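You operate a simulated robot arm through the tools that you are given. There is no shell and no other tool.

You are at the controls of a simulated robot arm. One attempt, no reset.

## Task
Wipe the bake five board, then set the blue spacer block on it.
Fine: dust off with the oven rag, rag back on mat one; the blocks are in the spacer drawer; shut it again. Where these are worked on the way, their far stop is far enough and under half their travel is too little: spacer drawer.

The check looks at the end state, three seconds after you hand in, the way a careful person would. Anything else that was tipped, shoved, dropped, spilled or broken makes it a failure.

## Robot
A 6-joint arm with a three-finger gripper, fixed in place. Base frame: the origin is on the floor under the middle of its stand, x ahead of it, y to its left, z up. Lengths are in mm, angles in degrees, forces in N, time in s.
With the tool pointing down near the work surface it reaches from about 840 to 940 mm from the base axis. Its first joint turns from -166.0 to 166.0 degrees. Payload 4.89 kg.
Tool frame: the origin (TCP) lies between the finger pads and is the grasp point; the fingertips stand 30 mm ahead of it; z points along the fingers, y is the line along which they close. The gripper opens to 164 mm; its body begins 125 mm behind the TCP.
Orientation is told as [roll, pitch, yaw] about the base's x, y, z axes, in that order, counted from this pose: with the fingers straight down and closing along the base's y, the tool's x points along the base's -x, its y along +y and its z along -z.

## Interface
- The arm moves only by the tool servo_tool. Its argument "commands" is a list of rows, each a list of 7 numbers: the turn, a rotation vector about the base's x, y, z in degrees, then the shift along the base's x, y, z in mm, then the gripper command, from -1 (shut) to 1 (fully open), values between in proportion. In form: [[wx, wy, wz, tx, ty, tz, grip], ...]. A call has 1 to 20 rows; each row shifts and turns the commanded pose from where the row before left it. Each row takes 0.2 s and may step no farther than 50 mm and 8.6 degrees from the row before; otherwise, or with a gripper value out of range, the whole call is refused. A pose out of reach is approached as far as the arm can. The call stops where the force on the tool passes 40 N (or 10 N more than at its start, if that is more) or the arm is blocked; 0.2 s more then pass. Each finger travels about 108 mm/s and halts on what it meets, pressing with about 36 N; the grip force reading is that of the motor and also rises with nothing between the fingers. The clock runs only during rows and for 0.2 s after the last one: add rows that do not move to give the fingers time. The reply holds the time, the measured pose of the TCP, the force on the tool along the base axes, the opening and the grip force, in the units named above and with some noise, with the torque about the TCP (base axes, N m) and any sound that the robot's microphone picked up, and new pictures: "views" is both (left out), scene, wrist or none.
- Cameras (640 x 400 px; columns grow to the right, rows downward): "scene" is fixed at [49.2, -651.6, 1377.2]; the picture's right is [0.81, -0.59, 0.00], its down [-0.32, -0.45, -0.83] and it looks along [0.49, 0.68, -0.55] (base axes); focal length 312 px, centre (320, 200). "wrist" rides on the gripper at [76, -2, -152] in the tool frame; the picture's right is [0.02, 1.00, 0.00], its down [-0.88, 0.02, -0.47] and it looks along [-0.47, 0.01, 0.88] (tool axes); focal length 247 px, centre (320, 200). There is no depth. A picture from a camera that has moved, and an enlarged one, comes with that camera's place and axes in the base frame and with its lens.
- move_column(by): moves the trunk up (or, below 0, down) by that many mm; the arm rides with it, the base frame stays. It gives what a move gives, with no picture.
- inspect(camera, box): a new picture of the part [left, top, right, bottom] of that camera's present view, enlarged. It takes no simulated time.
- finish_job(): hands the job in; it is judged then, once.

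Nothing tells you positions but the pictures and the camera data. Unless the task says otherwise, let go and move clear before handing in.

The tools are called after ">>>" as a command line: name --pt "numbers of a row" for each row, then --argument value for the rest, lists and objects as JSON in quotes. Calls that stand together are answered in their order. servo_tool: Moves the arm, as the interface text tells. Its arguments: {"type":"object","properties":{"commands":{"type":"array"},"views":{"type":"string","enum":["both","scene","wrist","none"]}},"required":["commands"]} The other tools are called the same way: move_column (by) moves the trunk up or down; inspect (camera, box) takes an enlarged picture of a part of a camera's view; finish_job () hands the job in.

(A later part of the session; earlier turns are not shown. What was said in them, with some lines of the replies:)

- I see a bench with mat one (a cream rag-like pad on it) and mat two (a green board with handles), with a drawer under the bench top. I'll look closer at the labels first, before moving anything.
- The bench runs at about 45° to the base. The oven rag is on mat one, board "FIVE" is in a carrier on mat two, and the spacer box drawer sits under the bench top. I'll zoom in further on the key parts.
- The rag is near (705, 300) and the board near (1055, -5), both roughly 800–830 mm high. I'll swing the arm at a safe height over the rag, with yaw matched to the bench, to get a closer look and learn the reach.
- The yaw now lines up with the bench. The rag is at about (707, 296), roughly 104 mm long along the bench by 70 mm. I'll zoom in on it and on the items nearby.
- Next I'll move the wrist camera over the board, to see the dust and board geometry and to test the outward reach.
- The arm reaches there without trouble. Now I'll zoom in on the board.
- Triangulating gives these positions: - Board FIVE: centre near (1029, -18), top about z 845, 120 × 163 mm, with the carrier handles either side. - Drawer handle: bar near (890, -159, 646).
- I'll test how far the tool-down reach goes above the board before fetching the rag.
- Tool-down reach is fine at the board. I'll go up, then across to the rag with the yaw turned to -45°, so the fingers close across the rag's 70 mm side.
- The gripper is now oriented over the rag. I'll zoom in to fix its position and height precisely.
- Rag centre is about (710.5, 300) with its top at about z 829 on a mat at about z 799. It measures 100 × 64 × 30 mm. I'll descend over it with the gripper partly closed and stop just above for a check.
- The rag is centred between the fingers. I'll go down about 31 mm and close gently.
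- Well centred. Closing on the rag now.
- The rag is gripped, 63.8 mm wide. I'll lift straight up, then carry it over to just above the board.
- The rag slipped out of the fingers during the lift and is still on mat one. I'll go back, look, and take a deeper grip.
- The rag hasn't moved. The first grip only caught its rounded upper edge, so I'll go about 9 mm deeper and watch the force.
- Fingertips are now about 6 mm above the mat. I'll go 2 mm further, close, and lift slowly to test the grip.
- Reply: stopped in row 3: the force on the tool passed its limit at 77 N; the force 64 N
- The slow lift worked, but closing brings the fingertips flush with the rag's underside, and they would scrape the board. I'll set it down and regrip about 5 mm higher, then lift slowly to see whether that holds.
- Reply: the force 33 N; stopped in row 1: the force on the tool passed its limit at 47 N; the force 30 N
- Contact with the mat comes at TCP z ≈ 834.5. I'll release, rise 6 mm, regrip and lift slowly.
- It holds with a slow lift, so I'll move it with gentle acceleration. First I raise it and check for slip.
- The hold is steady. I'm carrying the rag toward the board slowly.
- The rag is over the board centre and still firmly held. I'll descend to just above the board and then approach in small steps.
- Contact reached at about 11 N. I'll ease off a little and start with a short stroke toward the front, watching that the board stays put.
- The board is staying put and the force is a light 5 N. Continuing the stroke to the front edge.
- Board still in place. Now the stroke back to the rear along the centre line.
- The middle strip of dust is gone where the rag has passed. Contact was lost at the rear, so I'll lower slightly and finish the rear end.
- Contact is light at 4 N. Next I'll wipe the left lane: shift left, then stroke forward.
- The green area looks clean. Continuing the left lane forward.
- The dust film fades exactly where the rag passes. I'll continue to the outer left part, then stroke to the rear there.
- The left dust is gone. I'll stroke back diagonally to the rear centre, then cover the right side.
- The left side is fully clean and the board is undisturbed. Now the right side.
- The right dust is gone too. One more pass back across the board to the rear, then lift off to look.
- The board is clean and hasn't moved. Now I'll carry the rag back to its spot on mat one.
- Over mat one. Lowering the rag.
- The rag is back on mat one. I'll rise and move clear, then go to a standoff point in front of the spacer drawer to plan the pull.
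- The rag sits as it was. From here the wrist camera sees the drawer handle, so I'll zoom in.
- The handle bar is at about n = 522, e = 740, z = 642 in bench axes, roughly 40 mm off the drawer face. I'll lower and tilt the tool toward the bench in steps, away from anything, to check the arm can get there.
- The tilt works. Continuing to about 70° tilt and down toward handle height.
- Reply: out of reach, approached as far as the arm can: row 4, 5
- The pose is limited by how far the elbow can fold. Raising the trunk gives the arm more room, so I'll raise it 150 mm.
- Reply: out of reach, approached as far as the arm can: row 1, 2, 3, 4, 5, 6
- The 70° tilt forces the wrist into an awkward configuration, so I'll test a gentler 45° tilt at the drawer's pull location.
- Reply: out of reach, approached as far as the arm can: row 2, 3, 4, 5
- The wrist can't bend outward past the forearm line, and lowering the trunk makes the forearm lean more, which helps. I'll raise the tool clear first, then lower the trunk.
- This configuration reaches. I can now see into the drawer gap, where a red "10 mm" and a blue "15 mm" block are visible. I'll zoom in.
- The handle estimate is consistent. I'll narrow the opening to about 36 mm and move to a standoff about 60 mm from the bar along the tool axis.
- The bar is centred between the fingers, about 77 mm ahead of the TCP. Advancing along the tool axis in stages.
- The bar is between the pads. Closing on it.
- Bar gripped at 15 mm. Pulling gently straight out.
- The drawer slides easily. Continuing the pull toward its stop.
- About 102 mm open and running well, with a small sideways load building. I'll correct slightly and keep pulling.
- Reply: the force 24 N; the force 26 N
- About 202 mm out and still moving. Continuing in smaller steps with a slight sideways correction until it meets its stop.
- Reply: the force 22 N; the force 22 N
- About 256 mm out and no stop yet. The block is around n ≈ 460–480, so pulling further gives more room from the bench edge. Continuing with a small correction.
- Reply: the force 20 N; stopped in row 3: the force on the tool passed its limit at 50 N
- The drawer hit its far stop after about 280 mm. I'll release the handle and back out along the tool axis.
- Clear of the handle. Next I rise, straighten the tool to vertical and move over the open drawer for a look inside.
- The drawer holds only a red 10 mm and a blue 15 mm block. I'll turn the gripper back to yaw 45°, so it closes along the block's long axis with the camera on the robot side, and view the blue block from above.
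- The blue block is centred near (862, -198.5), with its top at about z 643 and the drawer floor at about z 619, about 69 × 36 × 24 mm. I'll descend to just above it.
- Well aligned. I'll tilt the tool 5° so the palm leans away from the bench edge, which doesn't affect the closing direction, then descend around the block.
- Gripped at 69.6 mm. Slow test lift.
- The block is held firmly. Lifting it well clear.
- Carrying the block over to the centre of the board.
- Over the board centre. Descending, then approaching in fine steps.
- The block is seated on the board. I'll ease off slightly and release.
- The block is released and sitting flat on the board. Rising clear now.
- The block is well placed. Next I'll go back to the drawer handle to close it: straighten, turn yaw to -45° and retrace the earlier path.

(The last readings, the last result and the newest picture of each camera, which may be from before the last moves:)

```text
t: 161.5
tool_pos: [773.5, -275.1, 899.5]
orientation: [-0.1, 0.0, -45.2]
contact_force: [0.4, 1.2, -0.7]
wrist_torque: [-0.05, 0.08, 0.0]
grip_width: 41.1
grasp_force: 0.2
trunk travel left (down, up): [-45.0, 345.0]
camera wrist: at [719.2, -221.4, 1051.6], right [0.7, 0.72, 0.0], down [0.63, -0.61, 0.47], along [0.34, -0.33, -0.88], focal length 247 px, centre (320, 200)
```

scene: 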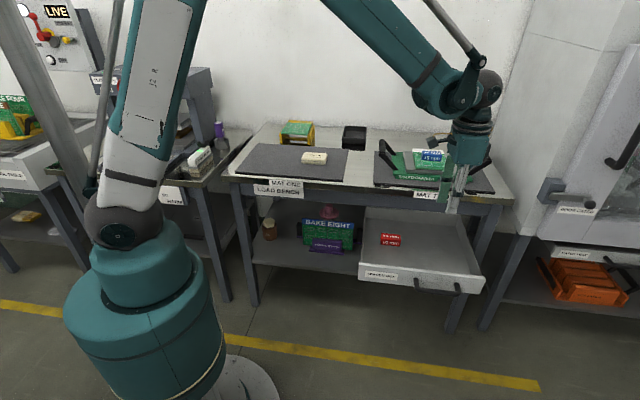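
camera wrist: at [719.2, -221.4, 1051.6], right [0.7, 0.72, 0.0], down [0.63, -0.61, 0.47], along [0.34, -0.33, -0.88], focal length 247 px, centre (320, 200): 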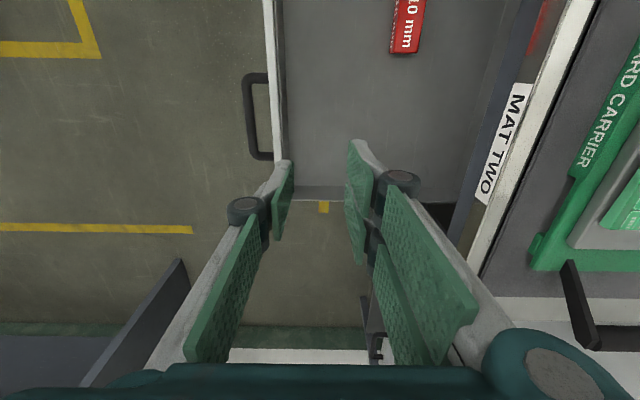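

>>> servo_tool --pt "3.98 -3.98 0 -14 -13.8 -6 -0.5" --pt "3.98 -3.98 0 -14 -13.8 -6 -0.5" --pt "3.98 -3.98 0 -14 -13.8 -6 -0.5" --pt "3.98 -3.98 0 -14 -13.8 -6 -0.5" --pt "3.98 -3.98 0 -14 -13.8 -6 -0.5" --pt "3.98 -3.98 0 -14 -13.8 -6 -0.5" --pt "3.98 -3.98 0 -14 -13.8 -6 -0.5" --pt "3.98 -3.98 0 -14 -13.8 -6 -0.5" --pt "0 0 0 0 0 -40 -0.5" --pt "0 0 0 0 0 -40 -0.5" --pt "0 0 0 0 0 -30 -0.5" --pt "0 0 0 0 0 0 -0.5" --views "wrist"

```text
t: 164.1
tool_pos: [661.4, -384.4, 741.5]
orientation: [44.7, 0.1, -45.1]
contact_force: [0.0, -0.3, -0.8]
wrist_torque: [-0.04, 0.0, -0.02]
grip_width: 41.2
grasp_force: 0.1
trunk travel left (down, up): [-45.0, 345.0]
camera wrist: at [531.5, -406.8, 848.8], right [0.49, 0.51, 0.7], down [0.4, -0.85, 0.35], along [0.78, 0.11, -0.62], focal length 247 px, centre (320, 200)
```

wrist: 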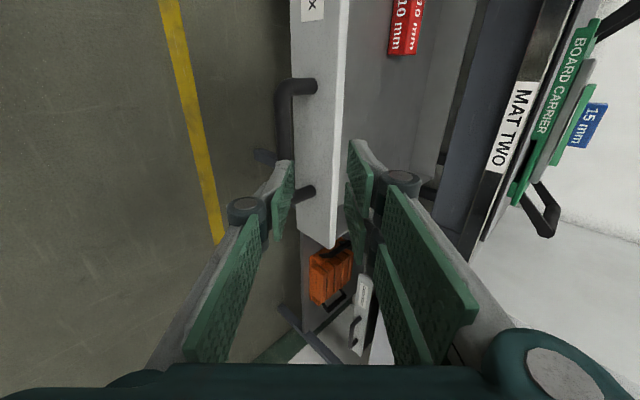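

>>> servo_tool --pt "0 0 0 0.2 -1 -20 -0.5" --pt "0 0 0 0.2 -0.8 -18 -0.5" --pt "0 0 0 0.1 -0.8 -15 -0.5" --pt "0 0 0 0 0 0 -0.5" --views "wrist"

>>> inspect --camera "wrist" --box '[200, 60, 440, 260]'

```text
t: 165.1
tool_pos: [660.9, -386.5, 689.0]
orientation: [44.9, 0.2, -45.2]
contact_force: [-0.3, 0.3, 0.4]
wrist_torque: [-0.01, 0.02, -0.02]
grip_width: 41.0
grasp_force: 0.0
trunk travel left (down, up): [-45.0, 345.0]
camera wrist: at [531.6, -409.1, 795.4], right [0.49, 0.51, 0.7], down [0.4, -0.85, 0.35], along [0.78, 0.11, -0.62], focal length 247 px, centre (320, 200)
```

wrist: 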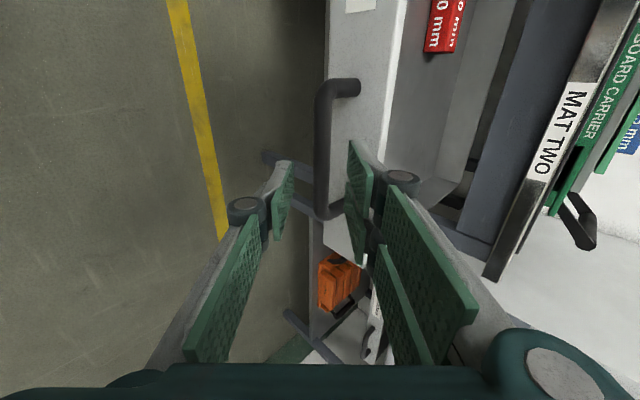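

```text
2.00 times, centred on (320, 160) of wrist
camera zoom: at [531.6, -409.1, 795.4], right [0.49, 0.51, 0.7], down [0.4, -0.85, 0.35], along [0.78, 0.11, -0.62], focal length 494 px, centre (320, 280)
```

zoom: 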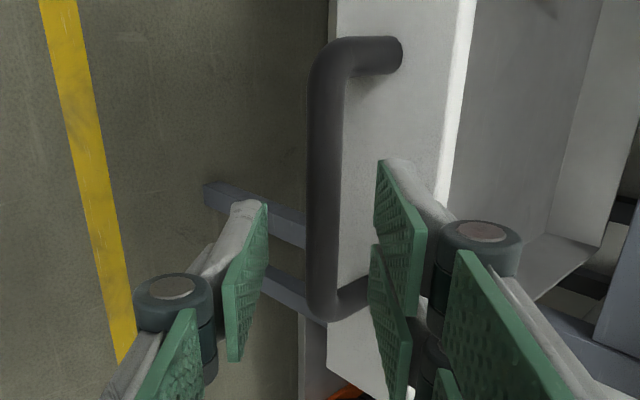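

The handle sits between the fingers as before. Advancing along the tool axis onto the bar.

>>> servo_tool --pt "0 0 0 5.5 5.7 -6 -0.5" --pt "0 0 0 5 5 -7 -0.5" --pt "0 0 0 5 5 -7 -0.5" --pt "0 0 0 4.5 4.5 -6.5 -0.5" --pt "0 0 0 4 4 -5.2 -0.5" --pt "0 0 0 0 0 0 -0.5" --views "none"

>>> inspect --camera "wrist" --box '[200, 60, 440, 260]'

```text
t: 166.5
tool_pos: [686.7, -363.0, 656.8]
orientation: [44.8, 0.2, -45.2]
contact_force: [-0.1, -0.7, -0.7]
wrist_torque: [-0.01, -0.01, 0.04]
grip_width: 41.0
grasp_force: 0.1
trunk travel left (down, up): [-45.0, 345.0]
```

```text
2.00 times, centred on (320, 160) of wrist
camera zoom: at [555.7, -385.2, 763.3], right [0.49, 0.51, 0.7], down [0.4, -0.85, 0.35], along [0.78, 0.11, -0.62], focal length 494 px, centre (320, 280)
```

zoom: 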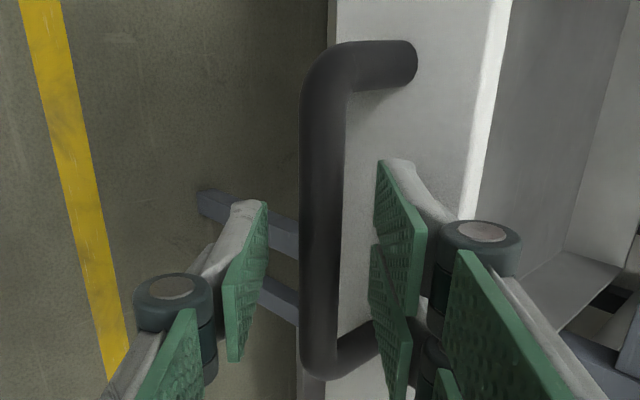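

Same pose as before. Closing on the bar.

>>> servo_tool --pt "0 0 0 0 0 0 -0.7" --pt "0 0 0 0 0 0 -0.85" --pt "0 0 0 0 0 0 -1" --pt "0 0 0 0 0 0 -1" --pt "0 0 0 0 0 0 -1" --views "wrist"

```text
t: 167.7
tool_pos: [687.0, -362.1, 657.8]
orientation: [44.9, 0.1, -45.1]
contact_force: [14.2, 6.2, 8.7]
wrist_torque: [-0.48, -0.9, 1.0]
grip_width: 15.2
grasp_force: 44.8
trunk travel left (down, up): [-45.0, 345.0]
camera wrist: at [556.0, -384.9, 763.5], right [0.49, 0.51, 0.7], down [0.4, -0.85, 0.35], along [0.78, 0.11, -0.62], focal length 247 px, centre (320, 200)
```

wrist: 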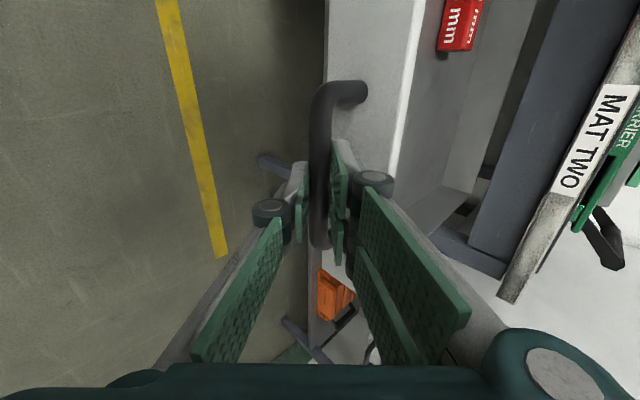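

Gripped. Pushing the drawer back in gently, checking side loads as it goes.

>>> servo_tool --pt "0 0 0 3 3 0 -1" --pt "0 0 0 5 5 0 -1" --pt "0 0 0 6.5 6.5 0 -1" --pt "0 0 0 7 7 0 -1" --pt "0 0 0 7 7 0 -1" --pt "0 0 0 7 7 0 -1" --pt "0 0 0 5 5 0 -1" --pt "0 0 0 0 0 0 -1" --views "none"

```text
t: 169.5
tool_pos: [725.0, -322.3, 657.8]
orientation: [44.9, 0.1, -45.1]
contact_force: [6.7, -5.5, 10.1]
wrist_torque: [-0.58, -0.8, 0.99]
grip_width: 15.1
grasp_force: 44.6
trunk travel left (down, up): [-45.0, 345.0]
```

>>> servo_tool --pt "0 0 0 4.2 3.8 0.3 -1" --pt "0 0 0 7 7 0 -1" --pt "0 0 0 8 8 0 -1" --pt "0 0 0 8 8 0 -1" --pt "0 0 0 8 8 0 -1" --pt "0 0 0 8 8 0 -1" --pt "0 0 0 5 5 0 -1" --pt "0 0 0 0 0 0 -1" --views "none"

>>> inspect --camera "wrist" --box '[320, 0, 560, 200]'

```text
t: 171.3
tool_pos: [774.3, -274.9, 657.8]
orientation: [44.8, 0.2, -45.1]
contact_force: [-1.2, 2.1, -3.9]
wrist_torque: [-0.48, -0.43, 1.21]
grip_width: 15.3
grasp_force: 44.7
trunk travel left (down, up): [-45.0, 345.0]
```

```text
2.00 times, centred on (440, 100) of wrist
camera zoom: at [644.5, -296.5, 763.6], right [0.49, 0.51, 0.7], down [0.4, -0.85, 0.35], along [0.78, 0.11, -0.62], focal length 494 px, centre (80, 400)
```

zoom: 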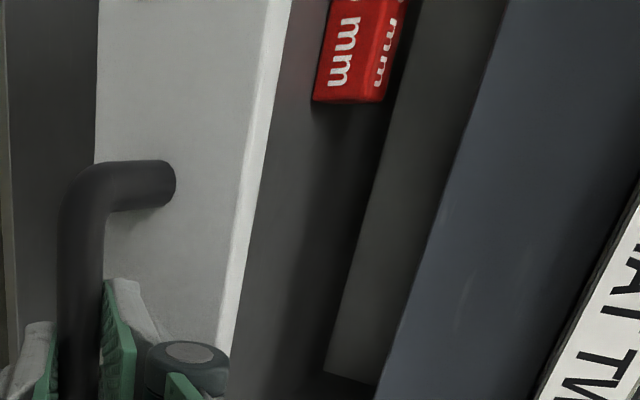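

>>> servo_tool --pt "0 0 0 4 4 0 -1" --pt "0 0 0 7 7 0 -1" --pt "0 0 0 8 8 0 -1" --pt "0 0 0 8 8 0 -1" --pt "0 0 0 8 8 0 -1" --pt "0 0 0 8 8 0 -1" --pt "0 0 0 5 5 0 -1" --pt "0 0 0 0 0 0 -1" --views "none"

>>> servo_tool --pt "0 0 0 4 4 0 -1" --pt "0 0 0 7 7 0 -1" --pt "0 0 0 8 8 0 -1" --pt "0 0 0 8 8 0 -1" --pt "0 0 0 7 7 0 -1" --pt "0 0 0 5 5 0 -1" --pt "0 0 0 0 0 0 -1" --views "wrist"

```text
t: 173.1
tool_pos: [823.2, -225.4, 657.2]
orientation: [44.8, 0.1, -45.1]
contact_force: [-6.2, 7.0, 1.9]
wrist_torque: [-0.4, -0.51, 1.25]
grip_width: 15.4
grasp_force: 44.5
trunk travel left (down, up): [-45.0, 345.0]
```

```text
t: 174.7
tool_pos: [861.2, -186.8, 657.0]
orientation: [44.8, 0.1, -45.1]
contact_force: [-15.4, 16.9, -2.4]
wrist_torque: [-0.6, -0.56, 1.09]
grip_width: 15.2
grasp_force: 45.0
trunk travel left (down, up): [-45.0, 345.0]
camera wrist: at [731.1, -210.0, 763.6], right [0.49, 0.52, 0.7], down [0.4, -0.85, 0.35], along [0.78, 0.11, -0.62], focal length 247 px, centre (320, 200)
```

wrist: 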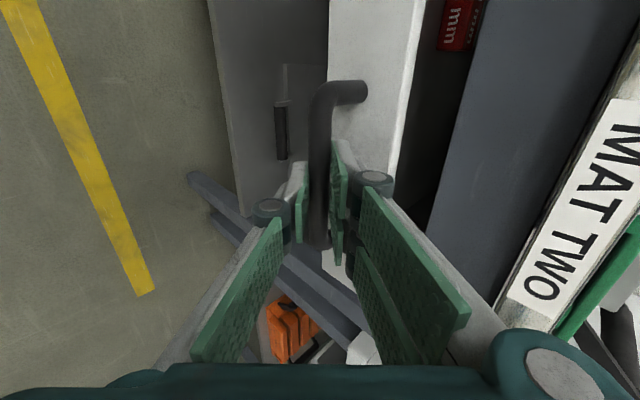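

Nearly in. I'll relieve the side load and push the last ~30 mm in small steps until it meets its shut stop.

>>> servo_tool --pt "0 0 0 2.3 3.5 0 -1" --pt "0 0 0 3.5 3.5 0 -1" --pt "0 0 0 3.5 3.5 0 -1" --pt "0 0 0 3.5 3.5 0 -1" --pt "0 0 0 0 0 0 -1" --views "none"

>>> servo_tool --pt "0 0 0 2 2 0 -1" --pt "0 0 0 2 2 0 -1" --pt "0 0 0 2 2 0 -1" --pt "0 0 0 0 0 0 -1" --views "none"

```text
t: 175.9
tool_pos: [874.6, -173.0, 657.6]
orientation: [44.7, 0.1, -45.1]
contact_force: [1.4, -0.2, 0.1]
wrist_torque: [-0.75, -0.82, 0.82]
grip_width: 15.2
grasp_force: 45.3
trunk travel left (down, up): [-45.0, 345.0]
```

```text
t: 176.9
tool_pos: [880.6, -167.7, 655.9]
orientation: [44.8, 0.1, -45.2]
contact_force: [8.6, -7.7, 5.9]
wrist_torque: [-0.73, -0.85, 0.8]
grip_width: 15.0
grasp_force: 45.3
trunk travel left (down, up): [-45.0, 345.0]
```

>>> servo_tool --pt "0 0 0 1.2 0.8 0 -1" --pt "0 0 0 1 1 0 -1" --pt "0 0 0 0 0 0 -1" --views "none"

>>> servo_tool --pt "0 0 0 1 1 0 -1" --pt "0 0 0 1 1 0 -1" --pt "0 0 0 0 0 0 -1" --views "none"

>>> servo_tool --pt "0 0 0 1 1 0 -1" --pt "0 0 0 1 1 0 -1" --pt "0 0 0 0 0 0 -1" --views "wrist"

```text
t: 177.7
tool_pos: [882.3, -166.4, 656.9]
orientation: [44.8, 0.1, -45.2]
contact_force: [11.7, -11.3, 8.4]
wrist_torque: [-0.74, -0.86, 0.83]
grip_width: 15.0
grasp_force: 44.8
trunk travel left (down, up): [-45.0, 345.0]
```

```text
t: 178.5
tool_pos: [884.2, -164.0, 657.2]
orientation: [44.7, 0.1, -45.2]
contact_force: [14.4, -15.7, 9.0]
wrist_torque: [-0.84, -0.95, 0.7]
grip_width: 15.4
grasp_force: 45.3
trunk travel left (down, up): [-45.0, 345.0]
```

```text
t: 179.1
tool_pos: [883.4, -163.7, 655.9]
orientation: [44.6, 0.1, -45.2]
contact_force: [-9.7, -8.6, 7.0]
wrist_torque: [-0.58, -0.61, 1.15]
grip_width: 15.0
grasp_force: 44.7
trunk travel left (down, up): [-45.0, 345.0]
stopped in row 3: the force on the tool passed its limit at 42 N (the readings are from after the stop); the commanded pose is now the measured one
camera wrist: at [754.2, -186.2, 763.7], right [0.49, 0.52, 0.7], down [0.39, -0.85, 0.35], along [0.78, 0.11, -0.62], focal length 247 px, centre (320, 200)
```

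wrist: 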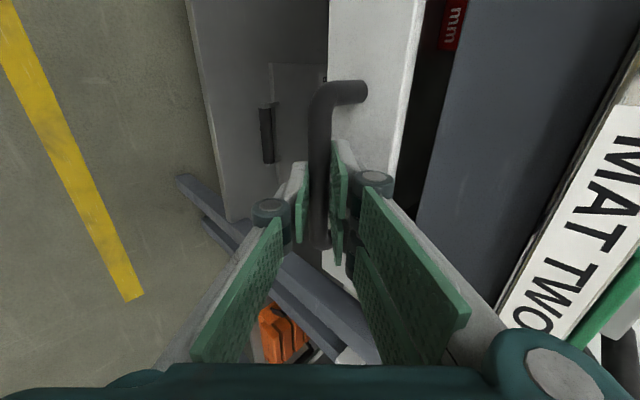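

The drawer hit its shut stop at n ≈ 509, the same as at the start. Releasing and backing out along the tool axis.

>>> servo_tool --pt "0 0 0 0 0 0 -0.85" --pt "0 0 0 0 0 0 -0.7" --pt "0 0 0 0 0 0 -0.58" --pt "0 0 0 0 0 0 -0.58" --views "none"

>>> inspect --camera "wrist" --box '[200, 60, 440, 260]'

```text
t: 180.1
tool_pos: [885.5, -162.8, 655.9]
orientation: [44.8, 0.2, -45.2]
contact_force: [-0.8, -0.1, 0.4]
wrist_torque: [0.0, -0.01, 0.01]
grip_width: 34.7
grasp_force: 0.1
trunk travel left (down, up): [-45.0, 345.0]
```

```text
2.00 times, centred on (320, 160) of wrist
camera zoom: at [754.9, -185.7, 763.3], right [0.49, 0.51, 0.7], down [0.39, -0.85, 0.35], along [0.78, 0.11, -0.62], focal length 494 px, centre (320, 280)
```

zoom: 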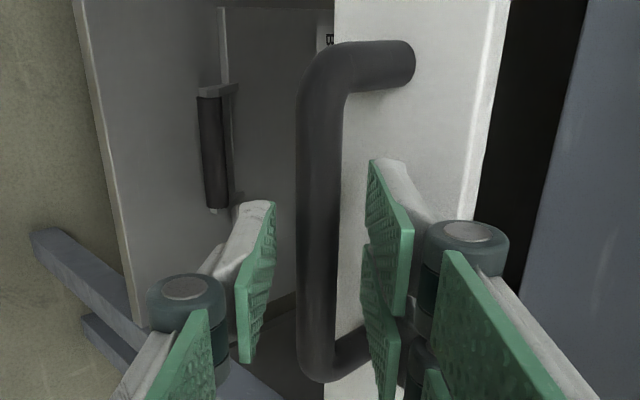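

>>> servo_tool --pt "0 0 0 -3 -3 4.24 -0.58" --pt "0 0 0 -4 -4 5.66 -0.58" --pt "0 0 0 -5 -5 7.07 -0.58" --pt "0 0 0 -5 -5 7.07 -0.58" --pt "0 0 0 -6 -6 8.5 -0.58" --pt "0 0 0 -8 -8 11.3 -0.58" --pt "0 0 0 -10 -10 10 -0.58" --pt "0 0 0 -15 -15 5 -0.58" --pt "0 0 0 -20 -20 0 -0.58" --pt "0 0 0 0 0 0 -0.58" --views "both"

```text
t: 182.3
tool_pos: [807.6, -239.8, 715.6]
orientation: [44.7, 0.2, -45.2]
contact_force: [0.4, 1.1, -0.2]
wrist_torque: [-0.06, 0.08, -0.01]
grip_width: 34.2
grasp_force: 0.1
trunk travel left (down, up): [-45.0, 345.0]
camera wrist: at [678.1, -261.7, 822.6], right [0.49, 0.52, 0.7], down [0.39, -0.85, 0.35], along [0.78, 0.11, -0.62], focal length 247 px, centre (320, 200)
```

scene: 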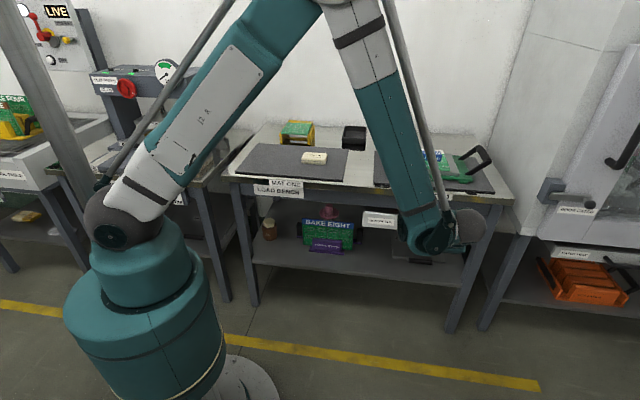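
wrist: 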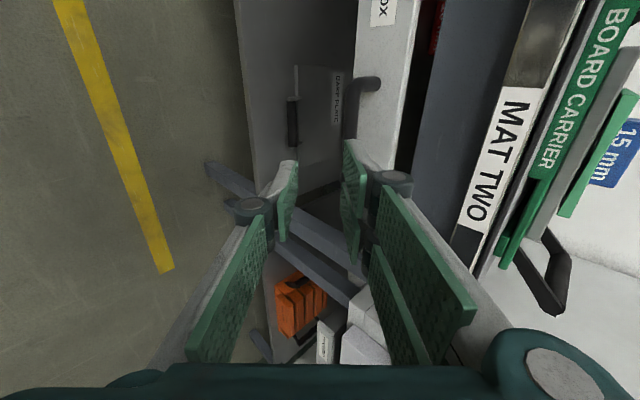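

Clear of the drawer. I'll retreat up and straighten so the scene camera can check everything.

>>> servo_tool --pt "0 0 0 -20 -20 10 -0.58" --pt "0 0 0 -20 -20 20 -0.58" --pt "-3.98 3.98 0 -10 -10 35 -0.4" --pt "-3.98 3.98 0 0 0 35 -0.2" --pt "-3.98 3.98 0 0 0 35 0" --pt "-3.98 3.98 0 0 0 35 0" --pt "-3.98 3.98 0 0 0 35 0" --pt "-3.98 3.98 0 0 0 35 0" --pt "-3.98 3.98 0 0 0 35 0" --pt "-3.98 3.98 0 0 0 35 0" --pt "0 0 0 -10 -20 10 0" --pt "0 0 0 -20 -30 0 0" --pt "0 0 0 -20 -30 0 0" --pt "0 0 0 0 0 0 0" --views "both"

>>> inspect --camera "scene" --box '[340, 120, 520, 260]'

>>> inspect --camera "scene" --box '[230, 110, 370, 200]'

>>> inspect --camera "scene" --box '[350, 205, 475, 250]'

```text
t: 185.3
tool_pos: [708.2, -368.7, 1035.5]
orientation: [-0.5, 0.0, -45.3]
contact_force: [-0.3, 0.4, 0.4]
wrist_torque: [-0.11, 0.06, -0.02]
grip_width: 82.1
grasp_force: 0.1
trunk travel left (down, up): [-45.0, 345.0]
camera wrist: at [654.7, -315.1, 1187.0], right [0.69, 0.72, -0.01], down [0.64, -0.61, 0.47], along [0.34, -0.33, -0.88], focal length 247 px, centre (320, 200)
```

scene: 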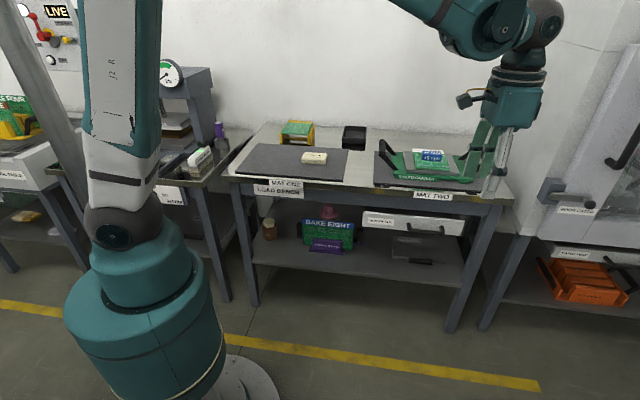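
wrist: 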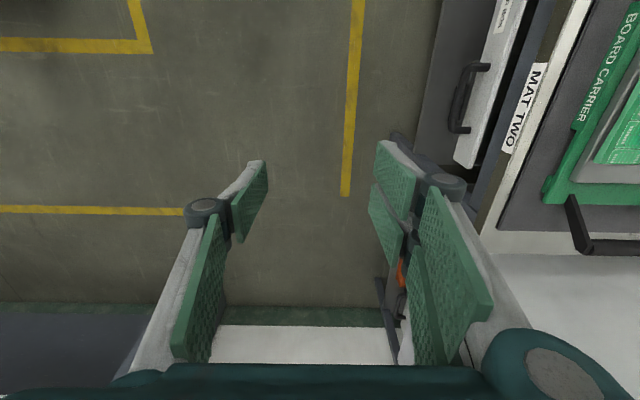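

```text
2.86 times, centred on (430, 190) of scene
camera zoom: at [49.2, -651.6, 1377.2], right [0.81, -0.59, 0.0], down [-0.32, -0.45, -0.83], along [0.49, 0.68, -0.55], focal length 892 px, centre (6, 229)
```

zoom: 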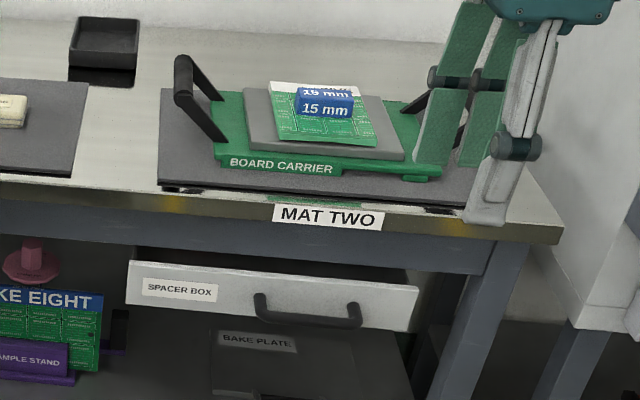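

```text
4.44 times, centred on (300, 155) of scene
camera zoom: at [49.2, -651.6, 1377.2], right [0.81, -0.59, 0.0], down [-0.32, -0.45, -0.83], along [0.49, 0.68, -0.55], focal length 1387 px, centre (409, 400)
```

zoom: 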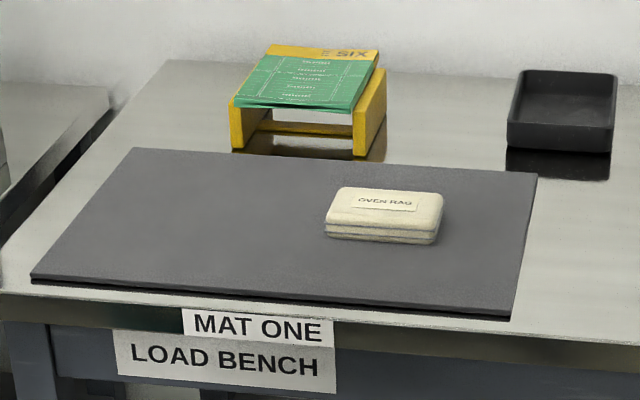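

```text
5.12 times, centred on (412, 228) of scene
camera zoom: at [49.2, -651.6, 1377.2], right [0.81, -0.59, 0.0], down [-0.32, -0.45, -0.83], along [0.49, 0.68, -0.55], focal length 1598 px, centre (-154, 59)
```

zoom: 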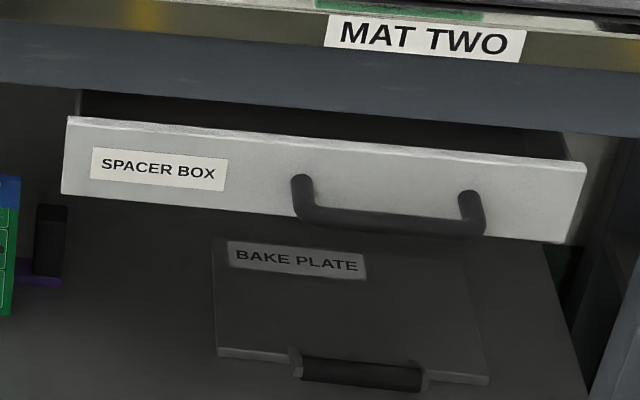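

The drawer looks exactly as it did at the start, and the rag is on mat one. I'll pull the arm back toward its start pose for one last clear look at the board and block.

>>> servo_tool --pt "0 0 0 -10 20 10 0" --pt "0 0 0 -15 35 10 0" --pt "0 0 0 -15 40 10 0" --pt "0 0 0 -15 40 0 0" --pt "0 0 0 -15 40 0 0" --pt "0 0 0 -12 35 0 0" --pt "0 0 0 -10 20 0 0" --pt "0 0 0 0 0 0 0" --views "scene"

>>> inspect --camera "scene" --box '[380, 130, 500, 200]'

>>> inspect --camera "scene" --box '[400, 140, 470, 185]'

```text
t: 187.1
tool_pos: [615.6, -139.2, 1065.6]
orientation: [-0.5, -0.1, -45.3]
contact_force: [-0.1, -0.1, 0.0]
wrist_torque: [0.06, -0.04, -0.02]
grip_width: 82.2
grasp_force: 0.1
trunk travel left (down, up): [-45.0, 345.0]
```

scene: 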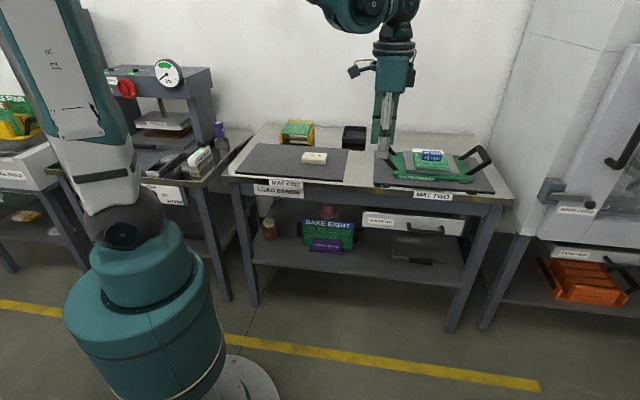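

```text
5.33 times, centred on (440, 165) of scene
camera zoom: at [49.2, -651.6, 1377.2], right [0.81, -0.59, 0.0], down [-0.32, -0.45, -0.83], along [0.49, 0.68, -0.55], focal length 1665 px, centre (-320, 387)
```

zoom: 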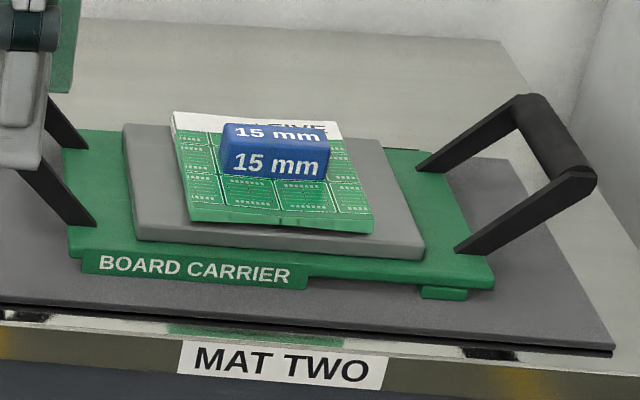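

```text
8.89 times, centred on (435, 162) of scene
camera zoom: at [49.2, -651.6, 1377.2], right [0.81, -0.59, 0.0], down [-0.32, -0.45, -0.83], along [0.49, 0.68, -0.55], focal length 2774 px, centre (-702, 533)
```

zoom: 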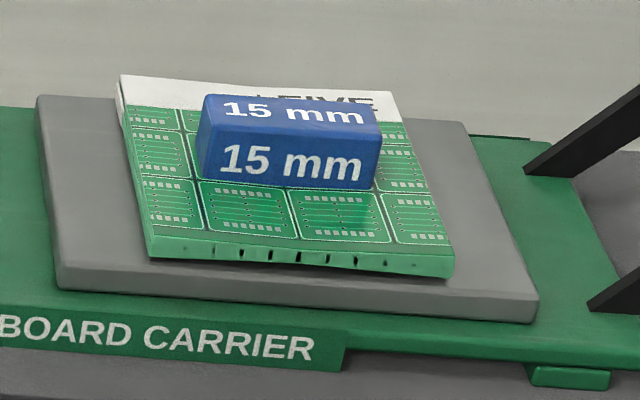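

The board is clean with the blue 15 mm block centred on it and the carrier undisturbed. The rag is back on mat one, the drawer is shut with the red block still inside, and the arm is clear, so I'm handing in.

>>> finish_job

```text
The job is handed in.
```

The bake five board is wiped clean, and the blue 15 mm spacer block is sitting flat near its centre. I've handed the job in, but I haven't seen the result of the check.

- **Wiping:** I went over the whole dusty area with the oven rag at light pressure, about 10 N or less. In the pictures all the dust is gone and the board stayed where it was in its carrier.
- **Oven rag:** It's back on mat one, where I found it. On my first try it slipped out of the gripper onto the mat as I lifted it. On the second, the fingertips pressed down on the mat briefly (77 N). Neither moved or damaged anything that I can see.
- **Spacer drawer:** I opened it to its far stop, about 280 mm, took out the blue block, and pushed it back until it met its shut stop. It looks the same as at the start, with the red 10 mm block still inside.

Before handing in I let go of everything and moved the arm clear. Nothing else on the bench looked tipped or shifted in the last pictures.
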